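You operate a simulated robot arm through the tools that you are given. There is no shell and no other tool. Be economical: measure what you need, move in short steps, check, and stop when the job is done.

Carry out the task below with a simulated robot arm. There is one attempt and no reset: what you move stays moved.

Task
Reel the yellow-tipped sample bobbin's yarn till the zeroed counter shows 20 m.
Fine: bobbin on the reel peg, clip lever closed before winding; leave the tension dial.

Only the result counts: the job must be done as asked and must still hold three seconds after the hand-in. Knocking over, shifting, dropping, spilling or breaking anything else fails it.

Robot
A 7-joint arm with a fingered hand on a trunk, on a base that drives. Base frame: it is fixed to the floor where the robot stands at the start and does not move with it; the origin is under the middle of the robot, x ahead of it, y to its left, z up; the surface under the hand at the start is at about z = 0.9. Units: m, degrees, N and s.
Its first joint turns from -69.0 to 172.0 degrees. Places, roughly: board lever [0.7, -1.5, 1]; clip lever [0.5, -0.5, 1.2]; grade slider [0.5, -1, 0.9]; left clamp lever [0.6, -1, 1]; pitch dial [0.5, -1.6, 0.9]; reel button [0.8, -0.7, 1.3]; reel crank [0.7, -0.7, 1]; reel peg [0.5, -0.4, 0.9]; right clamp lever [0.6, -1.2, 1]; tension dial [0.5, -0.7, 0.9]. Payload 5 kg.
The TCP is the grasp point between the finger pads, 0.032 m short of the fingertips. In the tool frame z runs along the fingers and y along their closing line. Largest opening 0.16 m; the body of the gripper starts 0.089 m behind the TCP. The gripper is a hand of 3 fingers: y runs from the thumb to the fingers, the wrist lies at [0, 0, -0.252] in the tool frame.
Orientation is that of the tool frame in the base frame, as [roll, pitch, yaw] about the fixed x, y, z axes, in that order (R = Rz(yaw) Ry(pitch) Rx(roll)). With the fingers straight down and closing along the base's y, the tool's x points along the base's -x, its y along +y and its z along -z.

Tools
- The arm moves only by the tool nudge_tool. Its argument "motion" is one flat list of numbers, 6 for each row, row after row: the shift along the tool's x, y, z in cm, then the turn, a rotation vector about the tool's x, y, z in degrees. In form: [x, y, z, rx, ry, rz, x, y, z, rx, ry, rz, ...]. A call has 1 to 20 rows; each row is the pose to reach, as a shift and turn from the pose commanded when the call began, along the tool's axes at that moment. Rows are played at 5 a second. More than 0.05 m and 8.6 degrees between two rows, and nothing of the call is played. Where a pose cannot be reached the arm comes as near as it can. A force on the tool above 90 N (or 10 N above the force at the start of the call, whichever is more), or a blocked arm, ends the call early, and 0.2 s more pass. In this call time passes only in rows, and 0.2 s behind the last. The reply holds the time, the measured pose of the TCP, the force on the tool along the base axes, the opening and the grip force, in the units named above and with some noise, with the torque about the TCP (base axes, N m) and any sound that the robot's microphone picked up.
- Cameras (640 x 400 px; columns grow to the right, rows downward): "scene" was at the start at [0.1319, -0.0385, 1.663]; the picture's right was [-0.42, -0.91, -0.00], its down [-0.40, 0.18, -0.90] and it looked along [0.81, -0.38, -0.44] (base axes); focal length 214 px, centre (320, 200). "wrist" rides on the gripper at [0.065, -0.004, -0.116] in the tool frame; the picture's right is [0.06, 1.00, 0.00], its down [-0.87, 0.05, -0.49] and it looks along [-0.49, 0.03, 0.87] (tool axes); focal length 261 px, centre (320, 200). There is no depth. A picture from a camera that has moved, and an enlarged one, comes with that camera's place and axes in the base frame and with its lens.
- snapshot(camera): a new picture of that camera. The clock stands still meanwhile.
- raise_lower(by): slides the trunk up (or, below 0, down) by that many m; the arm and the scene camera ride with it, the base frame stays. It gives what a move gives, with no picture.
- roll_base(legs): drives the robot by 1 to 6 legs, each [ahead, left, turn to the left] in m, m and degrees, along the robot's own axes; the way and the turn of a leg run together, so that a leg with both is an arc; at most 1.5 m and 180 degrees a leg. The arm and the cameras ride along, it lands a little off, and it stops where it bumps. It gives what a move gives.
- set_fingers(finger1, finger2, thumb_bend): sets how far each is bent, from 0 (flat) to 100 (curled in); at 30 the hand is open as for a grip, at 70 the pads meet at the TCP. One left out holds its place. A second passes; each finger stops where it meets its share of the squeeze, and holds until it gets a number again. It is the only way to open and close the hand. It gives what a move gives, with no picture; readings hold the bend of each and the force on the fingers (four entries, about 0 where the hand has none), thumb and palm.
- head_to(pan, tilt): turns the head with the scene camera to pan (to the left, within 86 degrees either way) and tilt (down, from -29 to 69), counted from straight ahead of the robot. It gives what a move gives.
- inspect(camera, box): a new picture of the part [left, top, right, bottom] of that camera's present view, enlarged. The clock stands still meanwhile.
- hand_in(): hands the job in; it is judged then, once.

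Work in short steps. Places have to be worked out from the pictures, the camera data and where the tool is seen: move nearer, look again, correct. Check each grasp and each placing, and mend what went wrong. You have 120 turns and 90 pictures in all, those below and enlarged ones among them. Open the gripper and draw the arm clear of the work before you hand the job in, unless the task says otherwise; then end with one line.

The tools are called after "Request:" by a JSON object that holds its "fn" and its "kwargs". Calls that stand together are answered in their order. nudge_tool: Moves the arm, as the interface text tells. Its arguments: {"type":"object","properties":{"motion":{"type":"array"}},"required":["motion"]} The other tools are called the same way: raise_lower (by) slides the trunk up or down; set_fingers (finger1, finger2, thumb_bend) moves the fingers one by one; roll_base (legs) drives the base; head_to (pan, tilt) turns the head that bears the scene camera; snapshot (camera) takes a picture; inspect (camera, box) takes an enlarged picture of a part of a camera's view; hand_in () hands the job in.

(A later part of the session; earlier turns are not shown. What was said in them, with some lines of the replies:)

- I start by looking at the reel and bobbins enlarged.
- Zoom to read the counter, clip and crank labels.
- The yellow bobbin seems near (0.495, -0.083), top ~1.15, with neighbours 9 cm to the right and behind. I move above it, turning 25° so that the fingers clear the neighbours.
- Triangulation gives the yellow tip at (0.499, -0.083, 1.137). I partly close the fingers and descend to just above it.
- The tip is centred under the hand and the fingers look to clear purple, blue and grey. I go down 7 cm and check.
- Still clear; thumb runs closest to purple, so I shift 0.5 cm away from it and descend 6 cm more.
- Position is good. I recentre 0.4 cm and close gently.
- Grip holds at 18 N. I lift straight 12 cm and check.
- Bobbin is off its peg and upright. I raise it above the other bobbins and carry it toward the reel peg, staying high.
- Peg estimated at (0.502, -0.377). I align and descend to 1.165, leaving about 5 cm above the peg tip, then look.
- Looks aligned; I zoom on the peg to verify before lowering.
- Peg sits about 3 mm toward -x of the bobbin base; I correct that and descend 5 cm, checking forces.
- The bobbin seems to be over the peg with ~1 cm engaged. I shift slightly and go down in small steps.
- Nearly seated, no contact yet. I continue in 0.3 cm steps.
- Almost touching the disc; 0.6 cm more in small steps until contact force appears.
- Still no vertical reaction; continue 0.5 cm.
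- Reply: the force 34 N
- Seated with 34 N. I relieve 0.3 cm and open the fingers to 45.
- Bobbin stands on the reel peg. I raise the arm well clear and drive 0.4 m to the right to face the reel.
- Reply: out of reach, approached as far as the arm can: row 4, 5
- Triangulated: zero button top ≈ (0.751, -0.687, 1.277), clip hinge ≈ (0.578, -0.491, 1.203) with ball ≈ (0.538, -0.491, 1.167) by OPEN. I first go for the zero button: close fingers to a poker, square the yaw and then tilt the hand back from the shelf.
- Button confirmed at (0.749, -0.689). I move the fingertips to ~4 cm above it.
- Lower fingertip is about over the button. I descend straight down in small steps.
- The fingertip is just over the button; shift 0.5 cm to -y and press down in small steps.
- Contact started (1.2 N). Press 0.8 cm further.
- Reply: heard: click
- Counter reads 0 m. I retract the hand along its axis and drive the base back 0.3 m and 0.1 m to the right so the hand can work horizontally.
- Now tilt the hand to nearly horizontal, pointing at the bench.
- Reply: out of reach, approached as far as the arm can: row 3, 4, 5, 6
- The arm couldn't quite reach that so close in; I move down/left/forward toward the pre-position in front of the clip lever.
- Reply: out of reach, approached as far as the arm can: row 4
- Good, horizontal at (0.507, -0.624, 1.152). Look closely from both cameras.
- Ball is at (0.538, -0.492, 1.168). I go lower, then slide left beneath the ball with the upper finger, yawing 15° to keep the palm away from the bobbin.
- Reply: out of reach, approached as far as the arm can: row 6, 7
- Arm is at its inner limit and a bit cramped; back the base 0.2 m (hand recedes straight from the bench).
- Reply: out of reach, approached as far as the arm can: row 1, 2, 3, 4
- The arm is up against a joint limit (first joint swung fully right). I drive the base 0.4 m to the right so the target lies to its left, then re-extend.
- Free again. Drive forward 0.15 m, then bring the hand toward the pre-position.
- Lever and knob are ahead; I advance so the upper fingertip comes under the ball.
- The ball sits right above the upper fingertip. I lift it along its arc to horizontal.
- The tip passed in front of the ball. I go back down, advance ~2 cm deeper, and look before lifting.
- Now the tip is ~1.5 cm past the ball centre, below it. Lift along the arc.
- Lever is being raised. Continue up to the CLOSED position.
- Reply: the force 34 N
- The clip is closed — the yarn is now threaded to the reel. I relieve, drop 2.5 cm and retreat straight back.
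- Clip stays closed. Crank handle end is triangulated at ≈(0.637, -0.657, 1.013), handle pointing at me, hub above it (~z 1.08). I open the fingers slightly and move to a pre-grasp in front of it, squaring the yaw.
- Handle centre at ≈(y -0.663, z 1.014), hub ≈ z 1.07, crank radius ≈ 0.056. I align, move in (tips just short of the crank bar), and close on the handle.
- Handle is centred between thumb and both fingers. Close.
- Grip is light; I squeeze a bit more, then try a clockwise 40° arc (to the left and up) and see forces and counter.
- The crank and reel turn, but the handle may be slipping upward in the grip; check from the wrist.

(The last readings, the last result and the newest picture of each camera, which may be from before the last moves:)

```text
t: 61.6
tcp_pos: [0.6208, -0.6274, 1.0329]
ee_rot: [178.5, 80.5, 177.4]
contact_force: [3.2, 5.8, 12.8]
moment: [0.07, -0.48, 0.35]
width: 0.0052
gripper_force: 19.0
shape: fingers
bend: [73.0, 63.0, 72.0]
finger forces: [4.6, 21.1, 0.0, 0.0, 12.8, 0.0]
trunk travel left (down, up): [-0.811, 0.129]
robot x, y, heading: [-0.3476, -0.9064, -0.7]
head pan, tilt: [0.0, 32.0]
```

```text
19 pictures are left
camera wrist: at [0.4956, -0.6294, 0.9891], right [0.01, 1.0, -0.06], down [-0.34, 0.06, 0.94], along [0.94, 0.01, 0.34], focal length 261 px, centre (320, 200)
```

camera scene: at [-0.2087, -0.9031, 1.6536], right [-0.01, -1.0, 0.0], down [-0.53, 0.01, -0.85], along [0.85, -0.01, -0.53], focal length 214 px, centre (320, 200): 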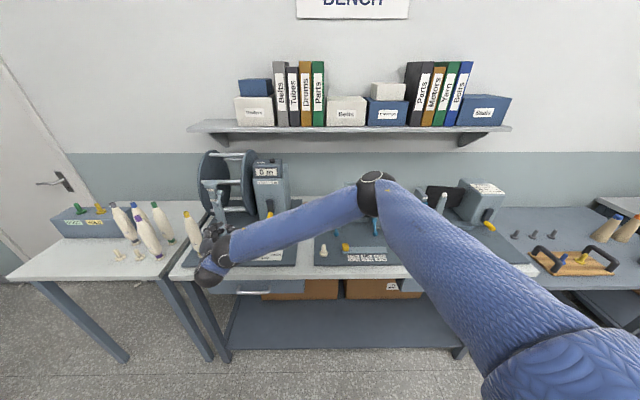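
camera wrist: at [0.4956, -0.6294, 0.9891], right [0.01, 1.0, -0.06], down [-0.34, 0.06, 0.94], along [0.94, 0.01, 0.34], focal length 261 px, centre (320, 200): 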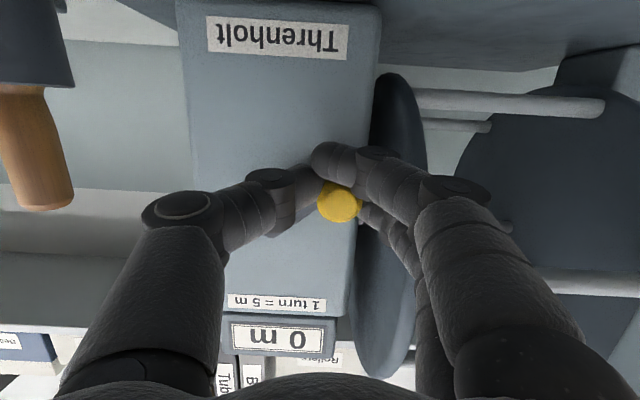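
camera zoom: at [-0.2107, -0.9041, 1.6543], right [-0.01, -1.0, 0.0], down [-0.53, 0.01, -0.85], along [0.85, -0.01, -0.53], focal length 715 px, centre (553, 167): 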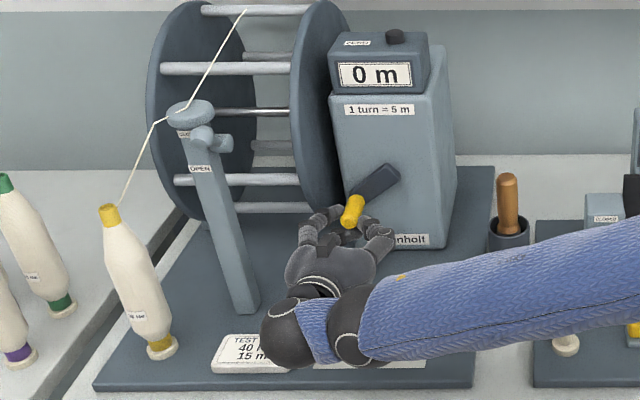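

The handle slipped ~1 cm above the finger middle. I open, level the hand, recentre on the handle (y -0.616, z 1.039), and regrip so it nests between the two fingers and thumb.

Request:
{"fn": "set_fingers", "kwargs": {"finger1": 54, "finger2": 54, "thumb_bend": 54}}

Request:
{"fn": "nudge_tool", "kwargs": {"motion": [-0.5, 0.6, -0.1, 0, -4, 0, -1.1, 1.2, -0.2, 0, -9, 0]}}

Request:
{"fn": "snapshot", "kwargs": {"camera": "wrist"}}

```text
t: 62.6
tcp_pos: [0.6223, -0.6309, 1.0302]
ee_rot: [179.6, 80.4, 178.4]
contact_force: [-0.4, -0.4, 0.1]
moment: [-0.02, 0.01, 0.03]
width: 0.0704
gripper_force: 0.0
shape: fingers
bend: [54.0, 54.0, 54.0]
finger forces: [0.1, 0.0, 0.0, 0.0, 0.0, 0.0]
trunk travel left (down, up): [-0.811, 0.129]
robot x, y, heading: [-0.345, -0.9042, -0.4]
head pan, tilt: [0.0, 32.0]
```

```text
t: 63.2
tcp_pos: [0.6216, -0.6209, 1.0424]
ee_rot: [171.6, 89.5, 170.4]
contact_force: [-0.7, 0.3, -0.2]
moment: [-0.02, 0.03, -0.01]
width: 0.0705
gripper_force: 0.0
shape: fingers
bend: [54.0, 54.0, 54.0]
finger forces: [0.0, 0.1, 0.0, 0.0, 0.0, 0.1]
trunk travel left (down, up): [-0.811, 0.129]
robot x, y, heading: [-0.3536, -0.9048, -0.6]
head pan, tilt: [0.0, 32.0]
```

```text
18 pictures are left
camera wrist: at [0.5052, -0.6224, 0.9793], right [0.02, 1.0, -0.06], down [-0.48, 0.06, 0.87], along [0.88, 0.01, 0.48], focal length 261 px, centre (320, 200)
```

wrist: 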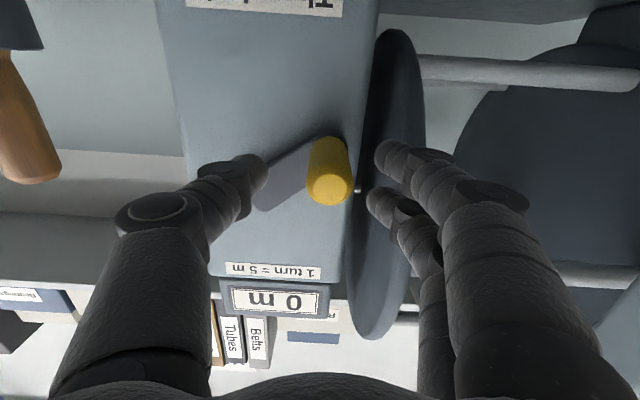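

Level now; handle at (y -0.615, z 1.043), φ≈59° from bottom. Shift slightly onto it, grip, and continue the arc over the left side to φ=120°.

Request:
{"fn": "nudge_tool", "kwargs": {"motion": [0.15, 0.5, 0, 0, 0, 0]}}

Request:
{"fn": "set_fingers", "kwargs": {"finger1": 80, "finger2": 80, "thumb_bend": 80}}

Request:
{"fn": "nudge_tool", "kwargs": {"motion": [-0.99, 0.47, 0, 0, 0, 0, -1.95, 0.73, 0, 0, 0, 0, -2.94, 0.8, 0, 0, 0, 0, -3.93, 0.73, 0, 0, 0, 0, -4.89, 0.47, 0, 0, 0, 0, -5.79, 0.05, 0, 0, 0, 0]}}

Request:
{"fn": "snapshot", "kwargs": {"camera": "wrist"}}

```text
t: 63.6
tcp_pos: [0.6215, -0.6163, 1.0404]
ee_rot: [174.2, 89.4, 173.0]
contact_force: [-0.8, -2.3, -1.4]
moment: [0.02, -0.02, -0.08]
width: 0.0707
gripper_force: 1.0
shape: fingers
bend: [54.0, 56.0, 54.0]
finger forces: [0.0, 3.0, 0.0, 0.0, 0.1, 0.0]
trunk travel left (down, up): [-0.811, 0.129]
robot x, y, heading: [-0.3492, -0.9025, -0.6]
head pan, tilt: [0.0, 32.0]
```

```text
t: 64.6
tcp_pos: [0.6223, -0.6177, 1.0417]
ee_rot: [170.3, 89.5, 169.2]
contact_force: [10.4, -4.8, 4.1]
moment: [0.01, 0.0, -0.02]
width: 0.0256
gripper_force: 23.1
shape: fingers
bend: [68.0, 72.0, 67.0]
finger forces: [11.7, 10.4, 0.0, 0.1, 24.2, 0.1]
trunk travel left (down, up): [-0.811, 0.129]
robot x, y, heading: [-0.3463, -0.9045, -0.9]
head pan, tilt: [0.0, 32.0]
```

```text
t: 66.0
tcp_pos: [0.6237, -0.6144, 1.1025]
ee_rot: [146.7, 89.5, 145.6]
contact_force: [-2.7, 4.0, 15.8]
moment: [0.15, 0.01, 0.36]
width: 0.0269
gripper_force: 28.4
shape: fingers
bend: [69.0, 73.0, 69.0]
finger forces: [19.5, 19.5, 0.0, 0.0, 18.2, 0.1]
trunk travel left (down, up): [-0.811, 0.129]
robot x, y, heading: [-0.3459, -0.9013, -0.4]
head pan, tilt: [0.0, 32.0]
```

```text
17 pictures are left
camera wrist: at [0.5065, -0.6162, 1.0389], right [0.02, 1.0, -0.06], down [-0.48, 0.06, 0.87], along [0.87, 0.01, 0.48], focal length 261 px, centre (320, 200)
```

wrist: 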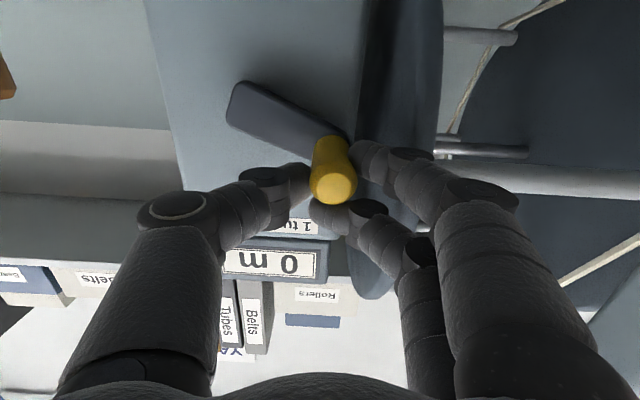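

The handle is now nested between both fingers and thumb (φ≈118°). I continue the circle another 180° and check.

Request:
{"fn": "nudge_tool", "kwargs": {"motion": [-1.59, -1.24, 0, 0, 0, 0, -2.66, -2.95, 0, 0, 0, 0, -3.07, -4.92, 0, 0, 0, 0, -2.8, -6.91, 0, 0, 0, 0, -1.85, -8.69, 0, 0, 0, 0, -0.35, -10.04, 0, 0, 0, 0, 1.51, -10.79, 0, 0, 0, 0, 3.53, -10.86, 0, 0, 0, 0, 5.44, -10.24, 0, 0, 0, 0]}}

Request:
{"fn": "snapshot", "kwargs": {"camera": "wrist"}}

```text
t: 68.0
tcp_pos: [0.6178, -0.7161, 1.0412]
ee_rot: [179.2, 89.3, 178.1]
contact_force: [-0.2, 0.2, 0.1]
moment: [0.01, -0.01, -0.03]
width: 0.0042
gripper_force: 0.0
shape: fingers
bend: [72.0, 75.0, 73.0]
finger forces: [0.0, 0.0, 0.0, 0.0, 0.0, 0.0]
trunk travel left (down, up): [-0.811, 0.129]
robot x, y, heading: [-0.3488, -0.904, -0.6]
head pan, tilt: [0.0, 32.0]
```

```text
16 pictures are left
camera wrist: at [0.5018, -0.7176, 0.9786], right [0.02, 1.0, -0.06], down [-0.48, 0.06, 0.87], along [0.88, 0.01, 0.48], focal length 261 px, centre (320, 200)
```

wrist: 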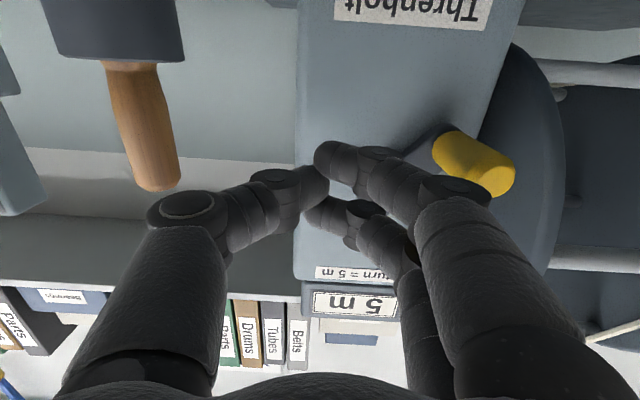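

Counter shows 5 m: the handle slipped ahead and swung through to φ≈48° of the second turn. I back off, open, and go in front of the handle again for a deeper grip.

Request:
{"fn": "nudge_tool", "kwargs": {"motion": [0, 0, -4, 0, 0, 0, 0, 0, -6, 0, 0, 0, 0.4, 3.2, -6, 0, 0, 0, 0.9, 6.4, -6, 0, 0, 0, 0.9, 9.4, -6, 0, 0, 0]}}

Request:
{"fn": "set_fingers", "kwargs": {"finger1": 52, "finger2": 52, "thumb_bend": 52}}

Request:
{"fn": "snapshot", "kwargs": {"camera": "wrist"}}

```text
t: 69.2
tcp_pos: [0.5615, -0.6228, 1.0333]
ee_rot: [173.4, 89.4, 172.1]
contact_force: [-0.1, -0.1, -0.9]
moment: [0.0, 0.02, -0.02]
width: 0.0043
gripper_force: 0.1
shape: fingers
bend: [72.0, 75.0, 73.0]
finger forces: [0.0, 0.0, 0.0, 0.0, 0.0, 0.0]
trunk travel left (down, up): [-0.811, 0.129]
robot x, y, heading: [-0.3472, -0.9026, -0.8]
head pan, tilt: [0.0, 32.0]
```

```text
t: 70.2
tcp_pos: [0.5621, -0.6233, 1.0328]
ee_rot: [172.5, 89.4, 171.2]
contact_force: [-0.1, -0.7, -0.5]
moment: [-0.01, 0.01, -0.02]
width: 0.0785
gripper_force: 0.0
shape: fingers
bend: [52.0, 52.0, 52.0]
finger forces: [0.1, 0.0, 0.1, 0.0, 0.0, 0.0]
trunk travel left (down, up): [-0.811, 0.129]
robot x, y, heading: [-0.3477, -0.9053, -0.7]
head pan, tilt: [0.0, 32.0]
```

```text
15 pictures are left
camera wrist: at [0.445, -0.6245, 0.9697], right [0.02, 1.0, -0.06], down [-0.48, 0.06, 0.87], along [0.88, 0.01, 0.48], focal length 261 px, centre (320, 200)
```

wrist: 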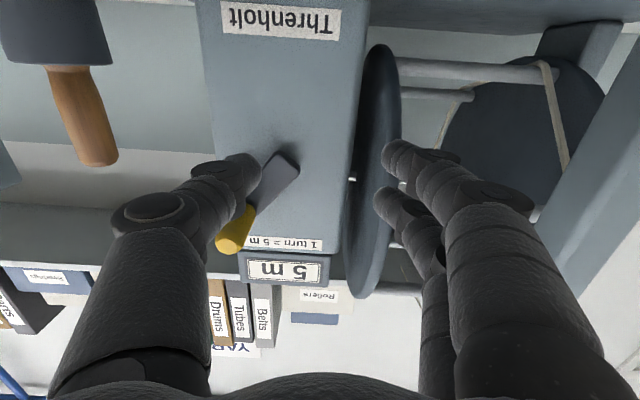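

The crank is freely coasting (handle now upper right). I wait a moment and look whether it still moves.

Request:
{"fn": "nudge_tool", "kwargs": {"motion": [0, 0, 0, 0, 0, 0]}}

Request:
{"fn": "snapshot", "kwargs": {"camera": "wrist"}}

```text
t: 70.6
tcp_pos: [0.5622, -0.6229, 1.0329]
ee_rot: [172.4, 89.4, 171.4]
contact_force: [-0.7, -0.2, 0.1]
moment: [0.01, -0.02, 0.0]
width: 0.0783
gripper_force: 0.0
shape: fingers
bend: [52.0, 52.0, 52.0]
finger forces: [0.0, 0.0, 0.0, 0.0, 0.0, 0.0]
trunk travel left (down, up): [-0.811, 0.129]
robot x, y, heading: [-0.3444, -0.9036, -0.5]
head pan, tilt: [0.0, 32.0]
```

```text
14 pictures are left
camera wrist: at [0.445, -0.6246, 0.9697], right [0.02, 1.0, -0.06], down [-0.48, 0.06, 0.87], along [0.88, 0.01, 0.48], focal length 261 px, centre (320, 200)
```

wrist: 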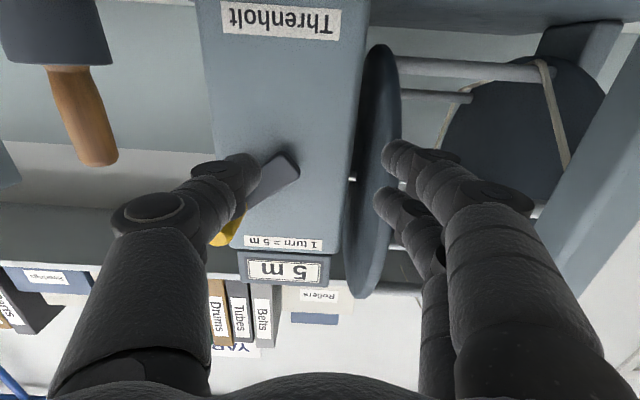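

It's coasting slowly to a stop near φ≈235° (total ≈1.6 turns, display shows whole turns). I move in front of its present position.

Request:
{"fn": "nudge_tool", "kwargs": {"motion": [-1.8, -2.2, 0, 0, 0, 0, -3.6, -4.4, 0, 0, 0, 0, -5.4, -6.5, 0, 0, 0, 0, -7.2, -8.7, 0, 0, 0, 0, -7.2, -8.7, 0, 0, 0, 0]}}

Request:
{"fn": "snapshot", "kwargs": {"camera": "wrist"}}

```text
t: 71.8
tcp_pos: [0.5622, -0.7092, 1.1092]
ee_rot: [173.6, 89.3, 172.5]
contact_force: [0.2, 0.3, -0.5]
moment: [-0.03, 0.01, -0.03]
width: 0.0788
gripper_force: 0.1
shape: fingers
bend: [52.0, 52.0, 52.0]
finger forces: [0.0, 0.0, 0.0, 0.1, 0.0, 0.0]
trunk travel left (down, up): [-0.811, 0.129]
robot x, y, heading: [-0.3464, -0.9078, -0.6]
head pan, tilt: [0.0, 32.0]
```

```text
13 pictures are left
camera wrist: at [0.4448, -0.7106, 1.0442], right [0.02, 1.0, -0.06], down [-0.48, 0.06, 0.87], along [0.88, 0.01, 0.48], focal length 261 px, centre (320, 200)
```

wrist: 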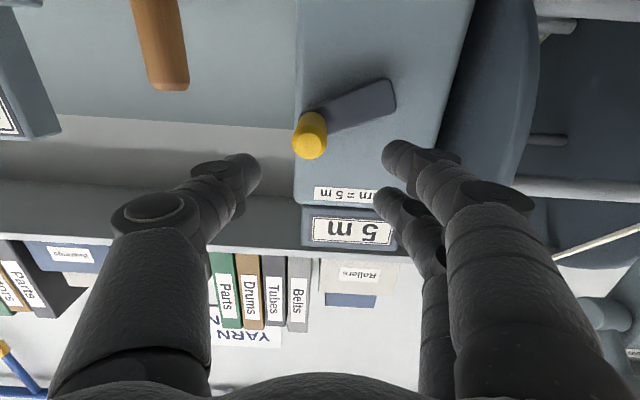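

Handle now at ≈(y -0.720, z 1.104), φ≈245°. Move in and grip firmly.

Request:
{"fn": "nudge_tool", "kwargs": {"motion": [0.5, -1.2, 2, 0, 0, 0, 0.6, -1.2, 4.5, 0, 0, 0, 0.7, -1.2, 6.8, 0, 0, 0]}}

Request:
{"fn": "set_fingers", "kwargs": {"finger1": 85, "finger2": 85, "thumb_bend": 85}}

Request:
{"fn": "snapshot", "kwargs": {"camera": "wrist"}}

```text
t: 72.6
tcp_pos: [0.6303, -0.723, 1.0993]
ee_rot: [169.8, 89.3, 168.6]
contact_force: [-0.1, -1.3, -0.4]
moment: [0.01, 0.02, 0.03]
width: 0.0785
gripper_force: 0.1
shape: fingers
bend: [52.0, 52.0, 52.0]
finger forces: [0.1, 0.0, 0.1, 0.1, 0.0, 0.0]
trunk travel left (down, up): [-0.811, 0.129]
robot x, y, heading: [-0.3454, -0.9043, -0.6]
head pan, tilt: [0.0, 32.0]
```

```text
t: 73.6
tcp_pos: [0.6325, -0.7225, 1.0977]
ee_rot: [173.0, 89.4, 171.9]
contact_force: [10.3, -0.3, -1.2]
moment: [-0.05, -0.02, 0.21]
width: 0.0247
gripper_force: 23.7
shape: fingers
bend: [67.0, 69.0, 68.0]
finger forces: [12.7, 11.6, 0.0, 0.1, 22.9, 0.1]
trunk travel left (down, up): [-0.811, 0.129]
robot x, y, heading: [-0.3514, -0.9018, -0.5]
head pan, tilt: [0.0, 32.0]
```

```text
12 pictures are left
camera wrist: at [0.5152, -0.7247, 1.0355], right [0.02, 1.0, -0.06], down [-0.48, 0.06, 0.87], along [0.88, 0.01, 0.48], focal length 261 px, centre (320, 200)
```

wrist: 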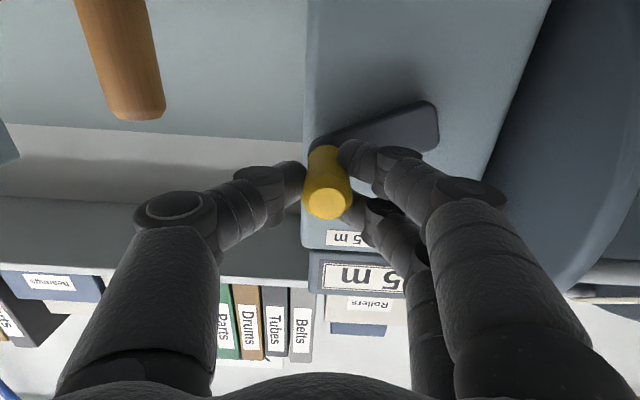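

Firmly nested (φ≈242°, total ≈602°). I go slower: 10° per row, 120° more, and check the grip readings.

Request:
{"fn": "nudge_tool", "kwargs": {"motion": [0.93, -0.39, 0, 0, 0, 0, 1.91, -0.62, 0, 0, 0, 0, 2.92, -0.67, 0, 0, 0, 0, 3.93, -0.55, 0, 0, 0, 0, 4.9, -0.26, 0, 0, 0, 0, 5.79, 0.2, 0, 0, 0, 0, 6.6, 0.81, 0, 0, 0, 0, 7.29, 1.55, 0, 0, 0, 0, 7.84, 2.4, 0, 0, 0, 0, 8.24, 3.33, 0, 0, 0, 0, 8.46, 4.32, 0, 0, 0, 0, 8.51, 5.32, 0, 0, 0, 0]}}

```text
t: 76.2
tcp_pos: [0.628, -0.6634, 1.0139]
ee_rot: [166.9, 89.4, 166.0]
contact_force: [13.3, 15.9, 16.5]
moment: [0.12, -0.4, 0.4]
width: 0.0232
gripper_force: 25.8
shape: fingers
bend: [65.0, 66.0, 69.0]
finger forces: [13.9, 23.7, 0.0, 0.0, 14.9, 0.0]
trunk travel left (down, up): [-0.811, 0.129]
robot x, y, heading: [-0.3462, -0.9051, -0.8]
head pan, tilt: [0.0, 32.0]
```

Grip still holds at the bottom. Next, 10°/row from φ≈2° to 202°.

Request:
{"fn": "nudge_tool", "kwargs": {"motion": [-0.12, 0.99, 0, 0, 0, 0, -0.41, 1.94, 0, 0, 0, 0, -0.86, 2.82, 0, 0, 0, 0, -1.46, 3.61, 0, 0, 0, 0, -2.18, 4.29, 0, 0, 0, 0, -3.02, 4.83, 0, 0, 0, 0, -3.93, 5.22, 0, 0, 0, 0, -4.9, 5.44, 0, 0, 0, 0, -5.89, 5.49, 0, 0, 0, 0, -6.88, 5.38, 0, 0, 0, 0, -7.83, 5.08, 0, 0, 0, 0, -8.72, 4.63, 0, 0, 0, 0, -9.51, 4.04, 0, 0, 0, 0, -10.19, 3.31, 0, 0, 0, 0, -10.73, 2.47, 0, 0, 0, 0, -11.12, 1.56, 0, 0, 0, 0, -11.34, 0.59, 0, 0, 0, 0, -11.39, -0.4, 0, 0, 0, 0, -11.27, -1.39, 0, 0, 0, 0, -10.98, -2.34, 0, 0, 0, 0]}}

Request:
{"fn": "snapshot", "kwargs": {"camera": "wrist"}}

```text
t: 80.4
tcp_pos: [0.6296, -0.6941, 1.1234]
ee_rot: [167.0, 89.4, 165.9]
contact_force: [0.7, -0.4, 0.5]
moment: [0.02, -0.01, -0.02]
width: 0.0038
gripper_force: 0.0
shape: fingers
bend: [71.0, 72.0, 76.0]
finger forces: [0.1, 0.0, 0.0, 0.0, 0.0, 0.1]
trunk travel left (down, up): [-0.811, 0.129]
robot x, y, heading: [-0.3438, -0.9034, -0.4]
head pan, tilt: [0.0, 32.0]
```

```text
11 pictures are left
camera wrist: at [0.5136, -0.6954, 1.06], right [0.02, 1.0, -0.06], down [-0.48, 0.06, 0.87], along [0.88, 0.01, 0.48], focal length 261 px, centre (320, 200)
```

wrist: 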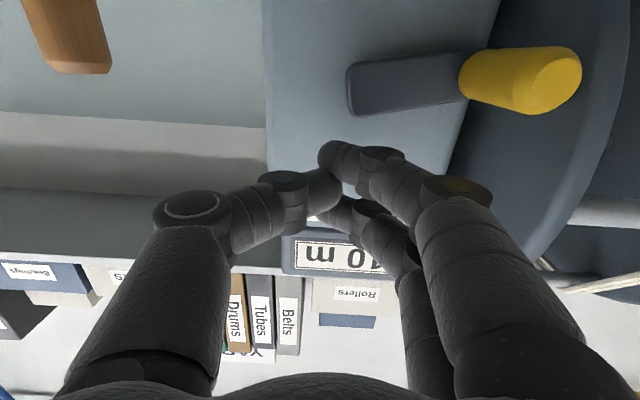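

The handle slipped out at the left (φ≈85°, counter 10 m). Better idea: keep the fingers closed as a rod and just follow the same circle, pushing the handle from behind. I go around via right and bottom and push it up the left side slowly.

Request:
{"fn": "nudge_tool", "kwargs": {"motion": [1.32, -1.57, 0, 0, 0, 0, 3.09, -2.6, 0, 0, 0, 0, 5.11, -2.95, 0, 0, 0, 0, 7.13, -2.6, 0, 0, 0, 0, 8.9, -1.57, 0, 0, 0, 0, 10.22, 0, 0, 0, 0, 0, 10.92, 1.92, 0, 0, 0, 0, 10.92, 3.98, 0, 0, 0, 0, 10.66, 4.97, 0, 0, 0, 0, 10.22, 5.9, 0, 0, 0, 0, 9.63, 6.74, 0, 0, 0, 0, 8.9, 7.47, 0, 0, 0, 0, 8.06, 8.06, 0, 0, 0, 0, 7.13, 8.5, 0, 0, 0, 0, 6.14, 8.76, 0, 0, 0, 0, 5.11, 8.85, 0, 0, 0, 0, 4.08, 8.76, 0, 0, 0, 0, 3.09, 8.5, 0, 0, 0, 0, 2.16, 8.06, 0, 0, 0, 0, 1.32, 7.47, 0, 0, 0, 0]}}

Request:
{"fn": "snapshot", "kwargs": {"camera": "wrist"}}

```text
t: 84.6
tcp_pos: [0.6316, -0.6155, 1.1097]
ee_rot: [172.8, 89.3, 171.7]
contact_force: [-2.6, 2.1, -7.2]
moment: [0.14, -0.03, -0.09]
width: 0.0038
gripper_force: 4.4
shape: fingers
bend: [71.0, 72.0, 77.0]
finger forces: [0.0, 0.0, 0.0, 0.0, 7.9, 0.0]
trunk travel left (down, up): [-0.811, 0.129]
robot x, y, heading: [-0.3453, -0.9003, -0.5]
head pan, tilt: [0.0, 32.0]
```

```text
10 pictures are left
camera wrist: at [0.5147, -0.6173, 1.047], right [0.02, 1.0, -0.06], down [-0.48, 0.06, 0.88], along [0.88, 0.01, 0.48], focal length 261 px, centre (320, 200)
```

wrist: 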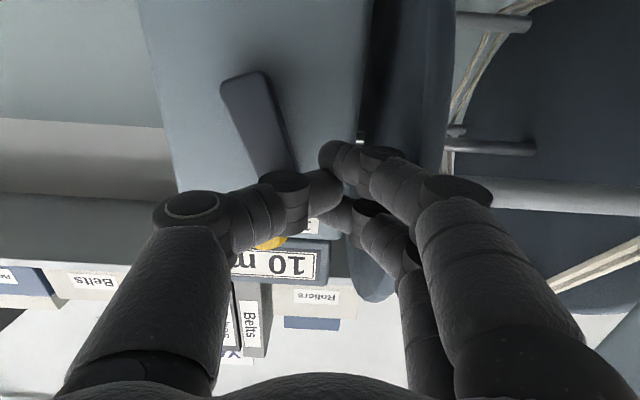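

Works well: the handle is at φ≈160° of the third turn (10 m), pushed ahead of the thumb. Continue the circle 200° more.

Request:
{"fn": "nudge_tool", "kwargs": {"motion": [-0.73, -0.73, 0, 0, 0, 0, -1.32, -1.57, 0, 0, 0, 0, -1.75, -2.5, 0, 0, 0, 0, -2.02, -3.49, 0, 0, 0, 0, -2.11, -4.52, 0, 0, 0, 0, -2.02, -5.55, 0, 0, 0, 0, -1.75, -6.54, 0, 0, 0, 0, -1.32, -7.47, 0, 0, 0, 0, -0.73, -8.31, 0, 0, 0, 0, 0, -9.04, 0, 0, 0, 0, 0.84, -9.63, 0, 0, 0, 0, 1.78, -10.07, 0, 0, 0, 0, 2.77, -10.33, 0, 0, 0, 0, 3.79, -10.42, 0, 0, 0, 0, 4.82, -10.33, 0, 0, 0, 0, 5.81, -10.07, 0, 0, 0, 0, 6.74, -9.63, 0, 0, 0, 0, 7.59, -9.04, 0, 0, 0, 0, 8.31, -8.31, 0, 0, 0, 0, 8.9, -7.47, 0, 0, 0, 0]}}

Request:
{"fn": "snapshot", "kwargs": {"camera": "wrist"}}

```text
t: 88.8
tcp_pos: [0.6292, -0.692, 1.0203]
ee_rot: [175.2, 89.2, 174.0]
contact_force: [0.4, 0.1, -0.3]
moment: [-0.01, 0.01, -0.05]
width: 0.0035
gripper_force: 0.0
shape: fingers
bend: [71.0, 72.0, 76.0]
finger forces: [0.0, 0.0, 0.1, 0.0, 0.0, 0.0]
trunk travel left (down, up): [-0.811, 0.129]
robot x, y, heading: [-0.3489, -0.9009, -0.8]
head pan, tilt: [0.0, 32.0]
```

```text
9 pictures are left
camera wrist: at [0.5127, -0.6926, 0.957], right [0.02, 1.0, -0.06], down [-0.48, 0.06, 0.87], along [0.88, 0.01, 0.48], focal length 261 px, centre (320, 200)
```

wrist: 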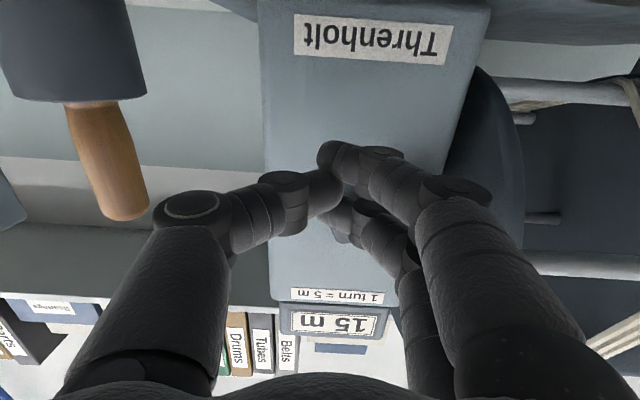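

15 m now (third turn done; handle lies hidden ahead of the fingers). Continue pushing 200°.

Request:
{"fn": "nudge_tool", "kwargs": {"motion": [0.44, 0.93, 0, 0, 0, 0, 0.7, 1.92, 0, 0, 0, 0, 0.79, 2.95, 0, 0, 0, 0, 0.7, 3.98, 0, 0, 0, 0, 0.44, 4.97, 0, 0, 0, 0, 0, 5.9, 0, 0, 0, 0, -0.59, 6.74, 0, 0, 0, 0, -1.32, 7.47, 0, 0, 0, 0, -2.16, 8.06, 0, 0, 0, 0, -3.09, 8.5, 0, 0, 0, 0, -4.08, 8.76, 0, 0, 0, 0, -5.11, 8.85, 0, 0, 0, 0, -6.14, 8.76, 0, 0, 0, 0, -7.13, 8.5, 0, 0, 0, 0, -8.06, 8.06, 0, 0, 0, 0, -8.9, 7.47, 0, 0, 0, 0, -9.63, 6.74, 0, 0, 0, 0, -10.22, 5.9, 0, 0, 0, 0, -10.66, 4.97, 0, 0, 0, 0, -10.92, 3.98, 0, 0, 0, 0]}}

Request:
{"fn": "snapshot", "kwargs": {"camera": "wrist"}}

```text
t: 91.7
tcp_pos: [0.6248, -0.6017, 1.0704]
ee_rot: [-164.1, 88.4, -164.4]
contact_force: [6.3, 9.9, -31.4]
moment: [-0.19, 0.51, 0.68]
width: 0.0039
gripper_force: 36.8
shape: fingers
bend: [71.0, 68.0, 78.0]
finger forces: [0.1, 49.6, 0.1, 0.0, 24.3, 0.0]
trunk travel left (down, up): [-0.811, 0.129]
robot x, y, heading: [-0.3497, -0.899, -0.6]
head pan, tilt: [0.0, 32.0]
stopped in row 14: the force on the tool passed its limit at 97 N (the readings are from after the stop); the commanded pose is now the measured one
```

```text
8 pictures are left
camera wrist: at [0.5061, -0.6046, 1.0093], right [0.0, 1.0, -0.07], down [-0.47, 0.06, 0.88], along [0.88, 0.03, 0.47], focal length 261 px, centre (320, 200)
```

wrist: 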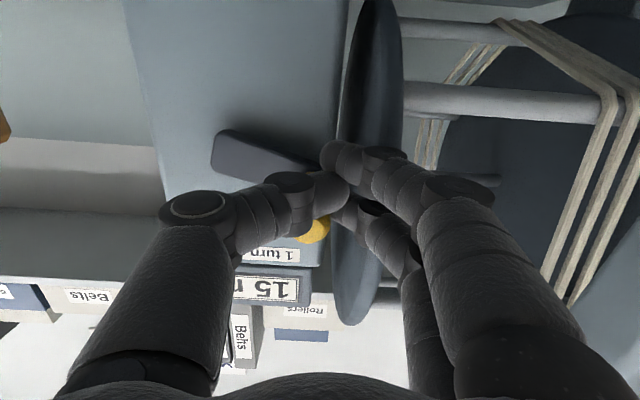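

The upper finger wedged beside the handle toward the flange (force stop), total ≈1195°. I drop 1.6 cm and shift inward 1.2 cm so the fingers sit below the handle again.

Request:
{"fn": "nudge_tool", "kwargs": {"motion": [0.8, 0, 0, 0, 0, 0, 1.6, -0.3, 0, 0, 0, 0, 1.8, -1.2, 0, 0, 0, 0]}}

Request:
{"fn": "nudge_tool", "kwargs": {"motion": [-0.9, 0.21, 0, 0, 0, 0, -1.82, 0.25, 0, 0, 0, 0, -2.74, 0.14, 0, 0, 0, 0, -3.63, -0.13, 0, 0, 0, 0, -4.45, -0.55, 0, 0, 0, 0, -5.18, -1.1, 0, 0, 0, 0, -5.81, -1.78, 0, 0, 0, 0, -6.32, -2.55, 0, 0, 0, 0]}}

Request:
{"fn": "snapshot", "kwargs": {"camera": "wrist"}}

```text
t: 92.5
tcp_pos: [0.6244, -0.614, 1.0591]
ee_rot: [-172.1, 88.8, -172.7]
contact_force: [0.4, -1.2, -1.0]
moment: [-0.03, 0.08, 0.02]
width: 0.0038
gripper_force: 0.0
shape: fingers
bend: [71.0, 71.0, 77.0]
finger forces: [0.0, 0.1, 0.0, 0.1, 0.0, 0.0]
trunk travel left (down, up): [-0.811, 0.129]
robot x, y, heading: [-0.3493, -0.8995, -0.6]
head pan, tilt: [0.0, 32.0]
```

```text
t: 94.3
tcp_pos: [0.6226, -0.6379, 1.1206]
ee_rot: [-168.7, 88.6, -169.0]
contact_force: [-13.6, 4.0, -11.2]
moment: [0.24, -0.07, -0.24]
width: 0.0039
gripper_force: 8.6
shape: fingers
bend: [71.0, 71.0, 78.0]
finger forces: [0.0, 0.1, 0.0, 0.1, 17.4, 0.1]
trunk travel left (down, up): [-0.811, 0.129]
robot x, y, heading: [-0.3481, -0.9034, -0.3]
head pan, tilt: [0.0, 32.0]
```

```text
7 pictures are left
camera wrist: at [0.5052, -0.6418, 1.059], right [0.01, 1.0, -0.07], down [-0.47, 0.06, 0.88], along [0.88, 0.03, 0.47], focal length 261 px, centre (320, 200)
```

wrist: 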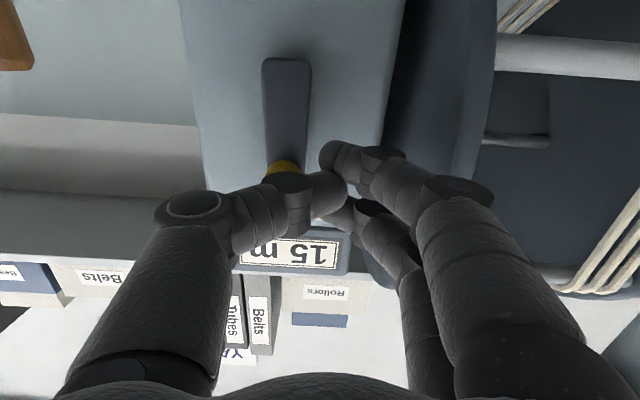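

Handle at the top (total ≈1260°, 15 m). Push it over the right side down to hand angle ≈303°, then look.

Request:
{"fn": "nudge_tool", "kwargs": {"motion": [-0.74, -1.11, 0, 0, 0, 0, -0.92, -2.11, 0, 0, 0, 0, -0.92, -3.11, 0, 0, 0, 0, -0.74, -4.11, 0, 0, 0, 0, -0.4, -5.06, 0, 0, 0, 0, 0.11, -5.94, 0, 0, 0, 0, 0.76, -6.71, 0, 0, 0, 0, 1.53, -7.36, 0, 0, 0, 0, 2.41, -7.87, 0, 0, 0, 0, 3.36, -8.21, 0, 0, 0, 0, 4.35, -8.39, 0, 0, 0, 0, 5.37, -8.39, 0, 0, 0, 0, 5.87, -8.3, 0, 0, 0, 0, 6.36, -8.21, 0, 0, 0, 0, 6.8, -8.05, 0, 0, 0, 0]}}

Request:
{"fn": "snapshot", "kwargs": {"camera": "wrist"}}

```text
t: 97.5
tcp_pos: [0.6225, -0.7196, 1.0532]
ee_rot: [-167.9, 88.7, -168.4]
contact_force: [0.1, -0.4, 0.7]
moment: [-0.02, 0.01, 0.01]
width: 0.0037
gripper_force: 0.0
shape: fingers
bend: [71.0, 71.0, 77.0]
finger forces: [0.0, 0.0, 0.0, 0.0, 0.0, 0.1]
trunk travel left (down, up): [-0.811, 0.129]
robot x, y, heading: [-0.3496, -0.9009, -0.4]
head pan, tilt: [0.0, 32.0]
```

```text
6 pictures are left
camera wrist: at [0.5042, -0.7236, 0.9916], right [0.01, 1.0, -0.07], down [-0.47, 0.06, 0.88], along [0.88, 0.02, 0.47], focal length 261 px, centre (320, 200)
```

wrist: 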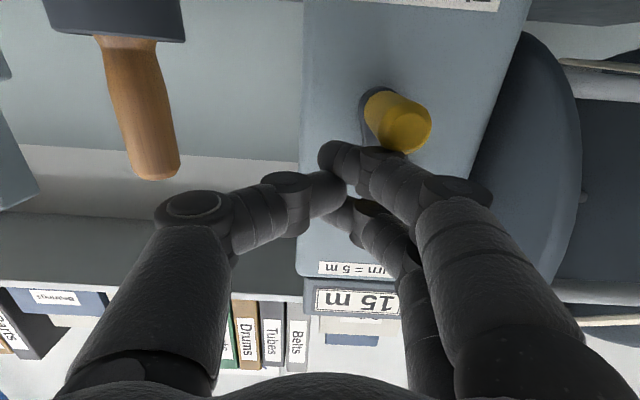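

Handle is at φ≈345° (total ≈1425°), still 15 m. A slow little push of ~35° should bring up 20 m.

Request:
{"fn": "nudge_tool", "kwargs": {"motion": [1.45, 0.81, 0, 0, 0, 0, 2.22, 1.46, 0, 0, 0, 0, 2.56, 1.83, 0, 0, 0, 0, 2.87, 2.23, 0, 0, 0, 0, 3.14, 2.66, 0, 0, 0, 0, 3.38, 3.11, 0, 0, 0, 0, 3.57, 3.58, 0, 0, 0, 0]}}

Request:
{"fn": "snapshot", "kwargs": {"camera": "wrist"}}

```text
t: 99.1
tcp_pos: [0.6209, -0.6836, 1.0165]
ee_rot: [-168.4, 88.7, -169.0]
contact_force: [-0.8, 0.8, -0.3]
moment: [-0.02, 0.02, -0.01]
width: 0.0033
gripper_force: 0.0
shape: fingers
bend: [71.0, 71.0, 77.0]
finger forces: [0.0, 0.0, 0.0, 0.0, 0.1, 0.0]
trunk travel left (down, up): [-0.811, 0.129]
robot x, y, heading: [-0.3494, -0.9044, -0.8]
head pan, tilt: [0.0, 32.0]
```

```text
5 pictures are left
camera wrist: at [0.5042, -0.6872, 0.9553], right [0.01, 1.0, -0.07], down [-0.47, 0.06, 0.88], along [0.88, 0.02, 0.47], focal length 261 px, centre (320, 200)
```

wrist: 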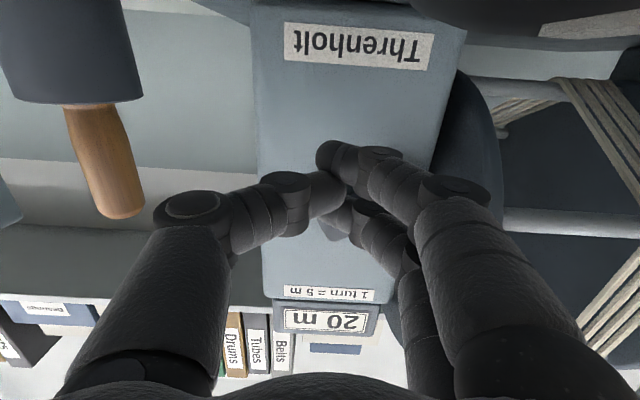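

Counter reads 20 m. I withdraw straight back without touching the handle, then open the hand and check.

Request:
{"fn": "nudge_tool", "kwargs": {"motion": [-0.3, 0, -3, 0, 0, 0, -0.6, -0.3, -7, 0, 0, 0, -1.5, -0.5, -11, 0, 0, 0, -2.5, -0.5, -15, 0, 0, 0, -3.5, -0.5, -19, 0, 0, 0]}}

Request:
{"fn": "roll_base", "kwargs": {"legs": [[-0.2, 0, 0]]}}

Request:
{"fn": "set_fingers", "kwargs": {"finger1": 30, "finger2": 30, "thumb_bend": 30}}

Request:
{"fn": "inspect", "kwargs": {"camera": "scene", "box": [180, 140, 320, 260]}}

```text
t: 100.3
tcp_pos: [0.4314, -0.6858, 1.0572]
ee_rot: [-167.1, 88.7, -167.7]
contact_force: [0.0, 0.3, 0.6]
moment: [0.03, 0.02, 0.03]
width: 0.0032
gripper_force: 0.1
shape: fingers
bend: [71.0, 71.0, 77.0]
finger forces: [0.0, 0.0, 0.0, 0.0, 0.1, 0.0]
trunk travel left (down, up): [-0.811, 0.129]
robot x, y, heading: [-0.3534, -0.903, -0.9]
head pan, tilt: [0.0, 32.0]
```

```text
t: 101.9
tcp_pos: [0.2302, -0.6825, 1.0573]
ee_rot: [-167.7, 88.8, -168.3]
contact_force: [-1.1, 1.0, 0.8]
moment: [-0.03, 0.0, 0.03]
width: 0.003
gripper_force: 0.0
shape: fingers
bend: [71.0, 71.0, 77.0]
finger forces: [0.0, 0.0, 0.1, 0.1, 0.1, 0.0]
trunk travel left (down, up): [-0.811, 0.129]
robot x, y, heading: [-0.5524, -0.9024, -0.6]
head pan, tilt: [0.0, 32.0]
```

```text
t: 102.9
tcp_pos: [0.2309, -0.6833, 1.0563]
ee_rot: [-168.1, 88.7, -168.6]
contact_force: [0.4, 0.2, -0.6]
moment: [-0.03, 0.0, 0.03]
width: 0.1673
gripper_force: 0.0
shape: fingers
bend: [30.0, 30.0, 30.0]
finger forces: [0.1, 0.0, 0.0, 0.0, 0.0, 0.0]
trunk travel left (down, up): [-0.811, 0.129]
robot x, y, heading: [-0.5513, -0.8986, -0.4]
head pan, tilt: [0.0, 32.0]
```

```text
3.33 times, centred on (250, 200) of scene
camera zoom: at [-0.4119, -0.9023, 1.6537], right [-0.01, -1.0, 0.0], down [-0.53, 0.0, -0.85], along [0.85, -0.01, -0.53], focal length 715 px, centre (553, 200)
```

zoom: 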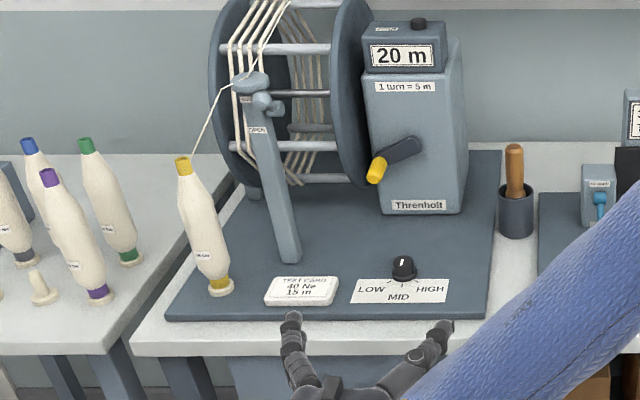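

20 m, yarn wound, bobbin and clip fine. I wait briefly and verify that the crank has stopped.

Request:
{"fn": "nudge_tool", "kwargs": {"motion": [0, 0, 0, 0, 0, 0, 0, 0, 0, 0, 0, 0, 0, 0, 0, 0, 0, 0, 0, 0, 0, 0, 0, 0, 0, 0, 0, 0, 0, 0, 0, 0, 0, 0, 0, 0, 0, 0, 0, 0, 0, 0, 0, 0, 0, 0, 0, 0]}}

Request:
{"fn": "inspect", "kwargs": {"camera": "scene", "box": [180, 140, 320, 260]}}

```text
t: 104.7
tcp_pos: [0.2305, -0.6837, 1.0562]
ee_rot: [-168.2, 88.7, -168.7]
contact_force: [0.3, -1.1, 0.1]
moment: [0.0, 0.02, -0.01]
width: 0.1676
gripper_force: 0.0
shape: fingers
bend: [30.0, 30.0, 30.0]
finger forces: [0.0, 0.1, 0.0, 0.0, 0.0, 0.1]
trunk travel left (down, up): [-0.811, 0.129]
robot x, y, heading: [-0.5499, -0.9042, -0.7]
head pan, tilt: [0.0, 32.0]
```

```text
3.33 times, centred on (250, 200) of scene
camera zoom: at [-0.4115, -0.9023, 1.6537], right [-0.01, -1.0, 0.0], down [-0.53, 0.0, -0.85], along [0.85, -0.01, -0.53], focal length 715 px, centre (553, 200)
```

zoom: 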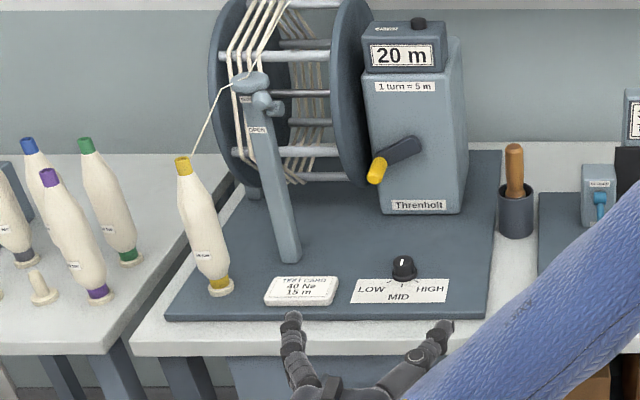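

The crank is at rest, but reel bars look slightly shifted; one more check after another two seconds.

Request:
{"fn": "nudge_tool", "kwargs": {"motion": [0, 0, 0, 0, 0, 0, 0, 0, 0, 0, 0, 0, 0, 0, 0, 0, 0, 0, 0, 0, 0, 0, 0, 0, 0, 0, 0, 0, 0, 0, 0, 0, 0, 0, 0, 0, 0, 0, 0, 0, 0, 0, 0, 0, 0, 0, 0, 0, 0, 0, 0, 0, 0, 0, 0, 0, 0, 0, 0, 0]}}

Request:
{"fn": "inspect", "kwargs": {"camera": "scene", "box": [180, 140, 320, 260]}}

```text
t: 106.9
tcp_pos: [0.2314, -0.6823, 1.0563]
ee_rot: [-168.2, 88.7, -168.7]
contact_force: [-0.6, -0.3, 0.0]
moment: [-0.02, -0.03, -0.01]
width: 0.1675
gripper_force: 0.0
shape: fingers
bend: [30.0, 30.0, 30.0]
finger forces: [0.0, 0.0, 0.0, 0.0, 0.0, 0.0]
trunk travel left (down, up): [-0.811, 0.129]
robot x, y, heading: [-0.5471, -0.9011, -0.7]
head pan, tilt: [0.0, 32.0]
```

```text
3.33 times, centred on (250, 200) of scene
camera zoom: at [-0.4115, -0.9023, 1.6537], right [-0.01, -1.0, 0.0], down [-0.53, 0.0, -0.85], along [0.85, -0.01, -0.53], focal length 715 px, centre (553, 200)
```

zoom: 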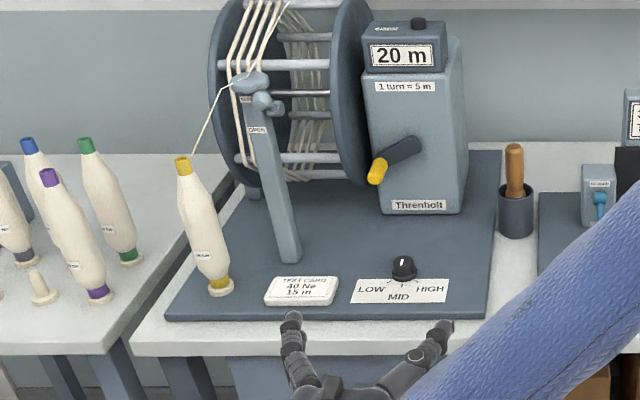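

The crank and the 20 m reading are steady, and the reel's residual drift doesn't change the count. The bobbin is on the peg, the clip is closed, the tension dial is untouched and the arm is clear. I hand in.

Request:
{"fn": "hand_in", "kwargs": {}}

```text
The job is handed in.
```

I handed the job in with the zeroed counter at 20 m, steady over the last four seconds I watched. The yellow-tipped bobbin is on the reel peg, the clip lever was closed before winding, and I left the tension dial alone. The crank had stopped about 60° past the fourth turn, and the reel was still drifting slightly without changing the count.
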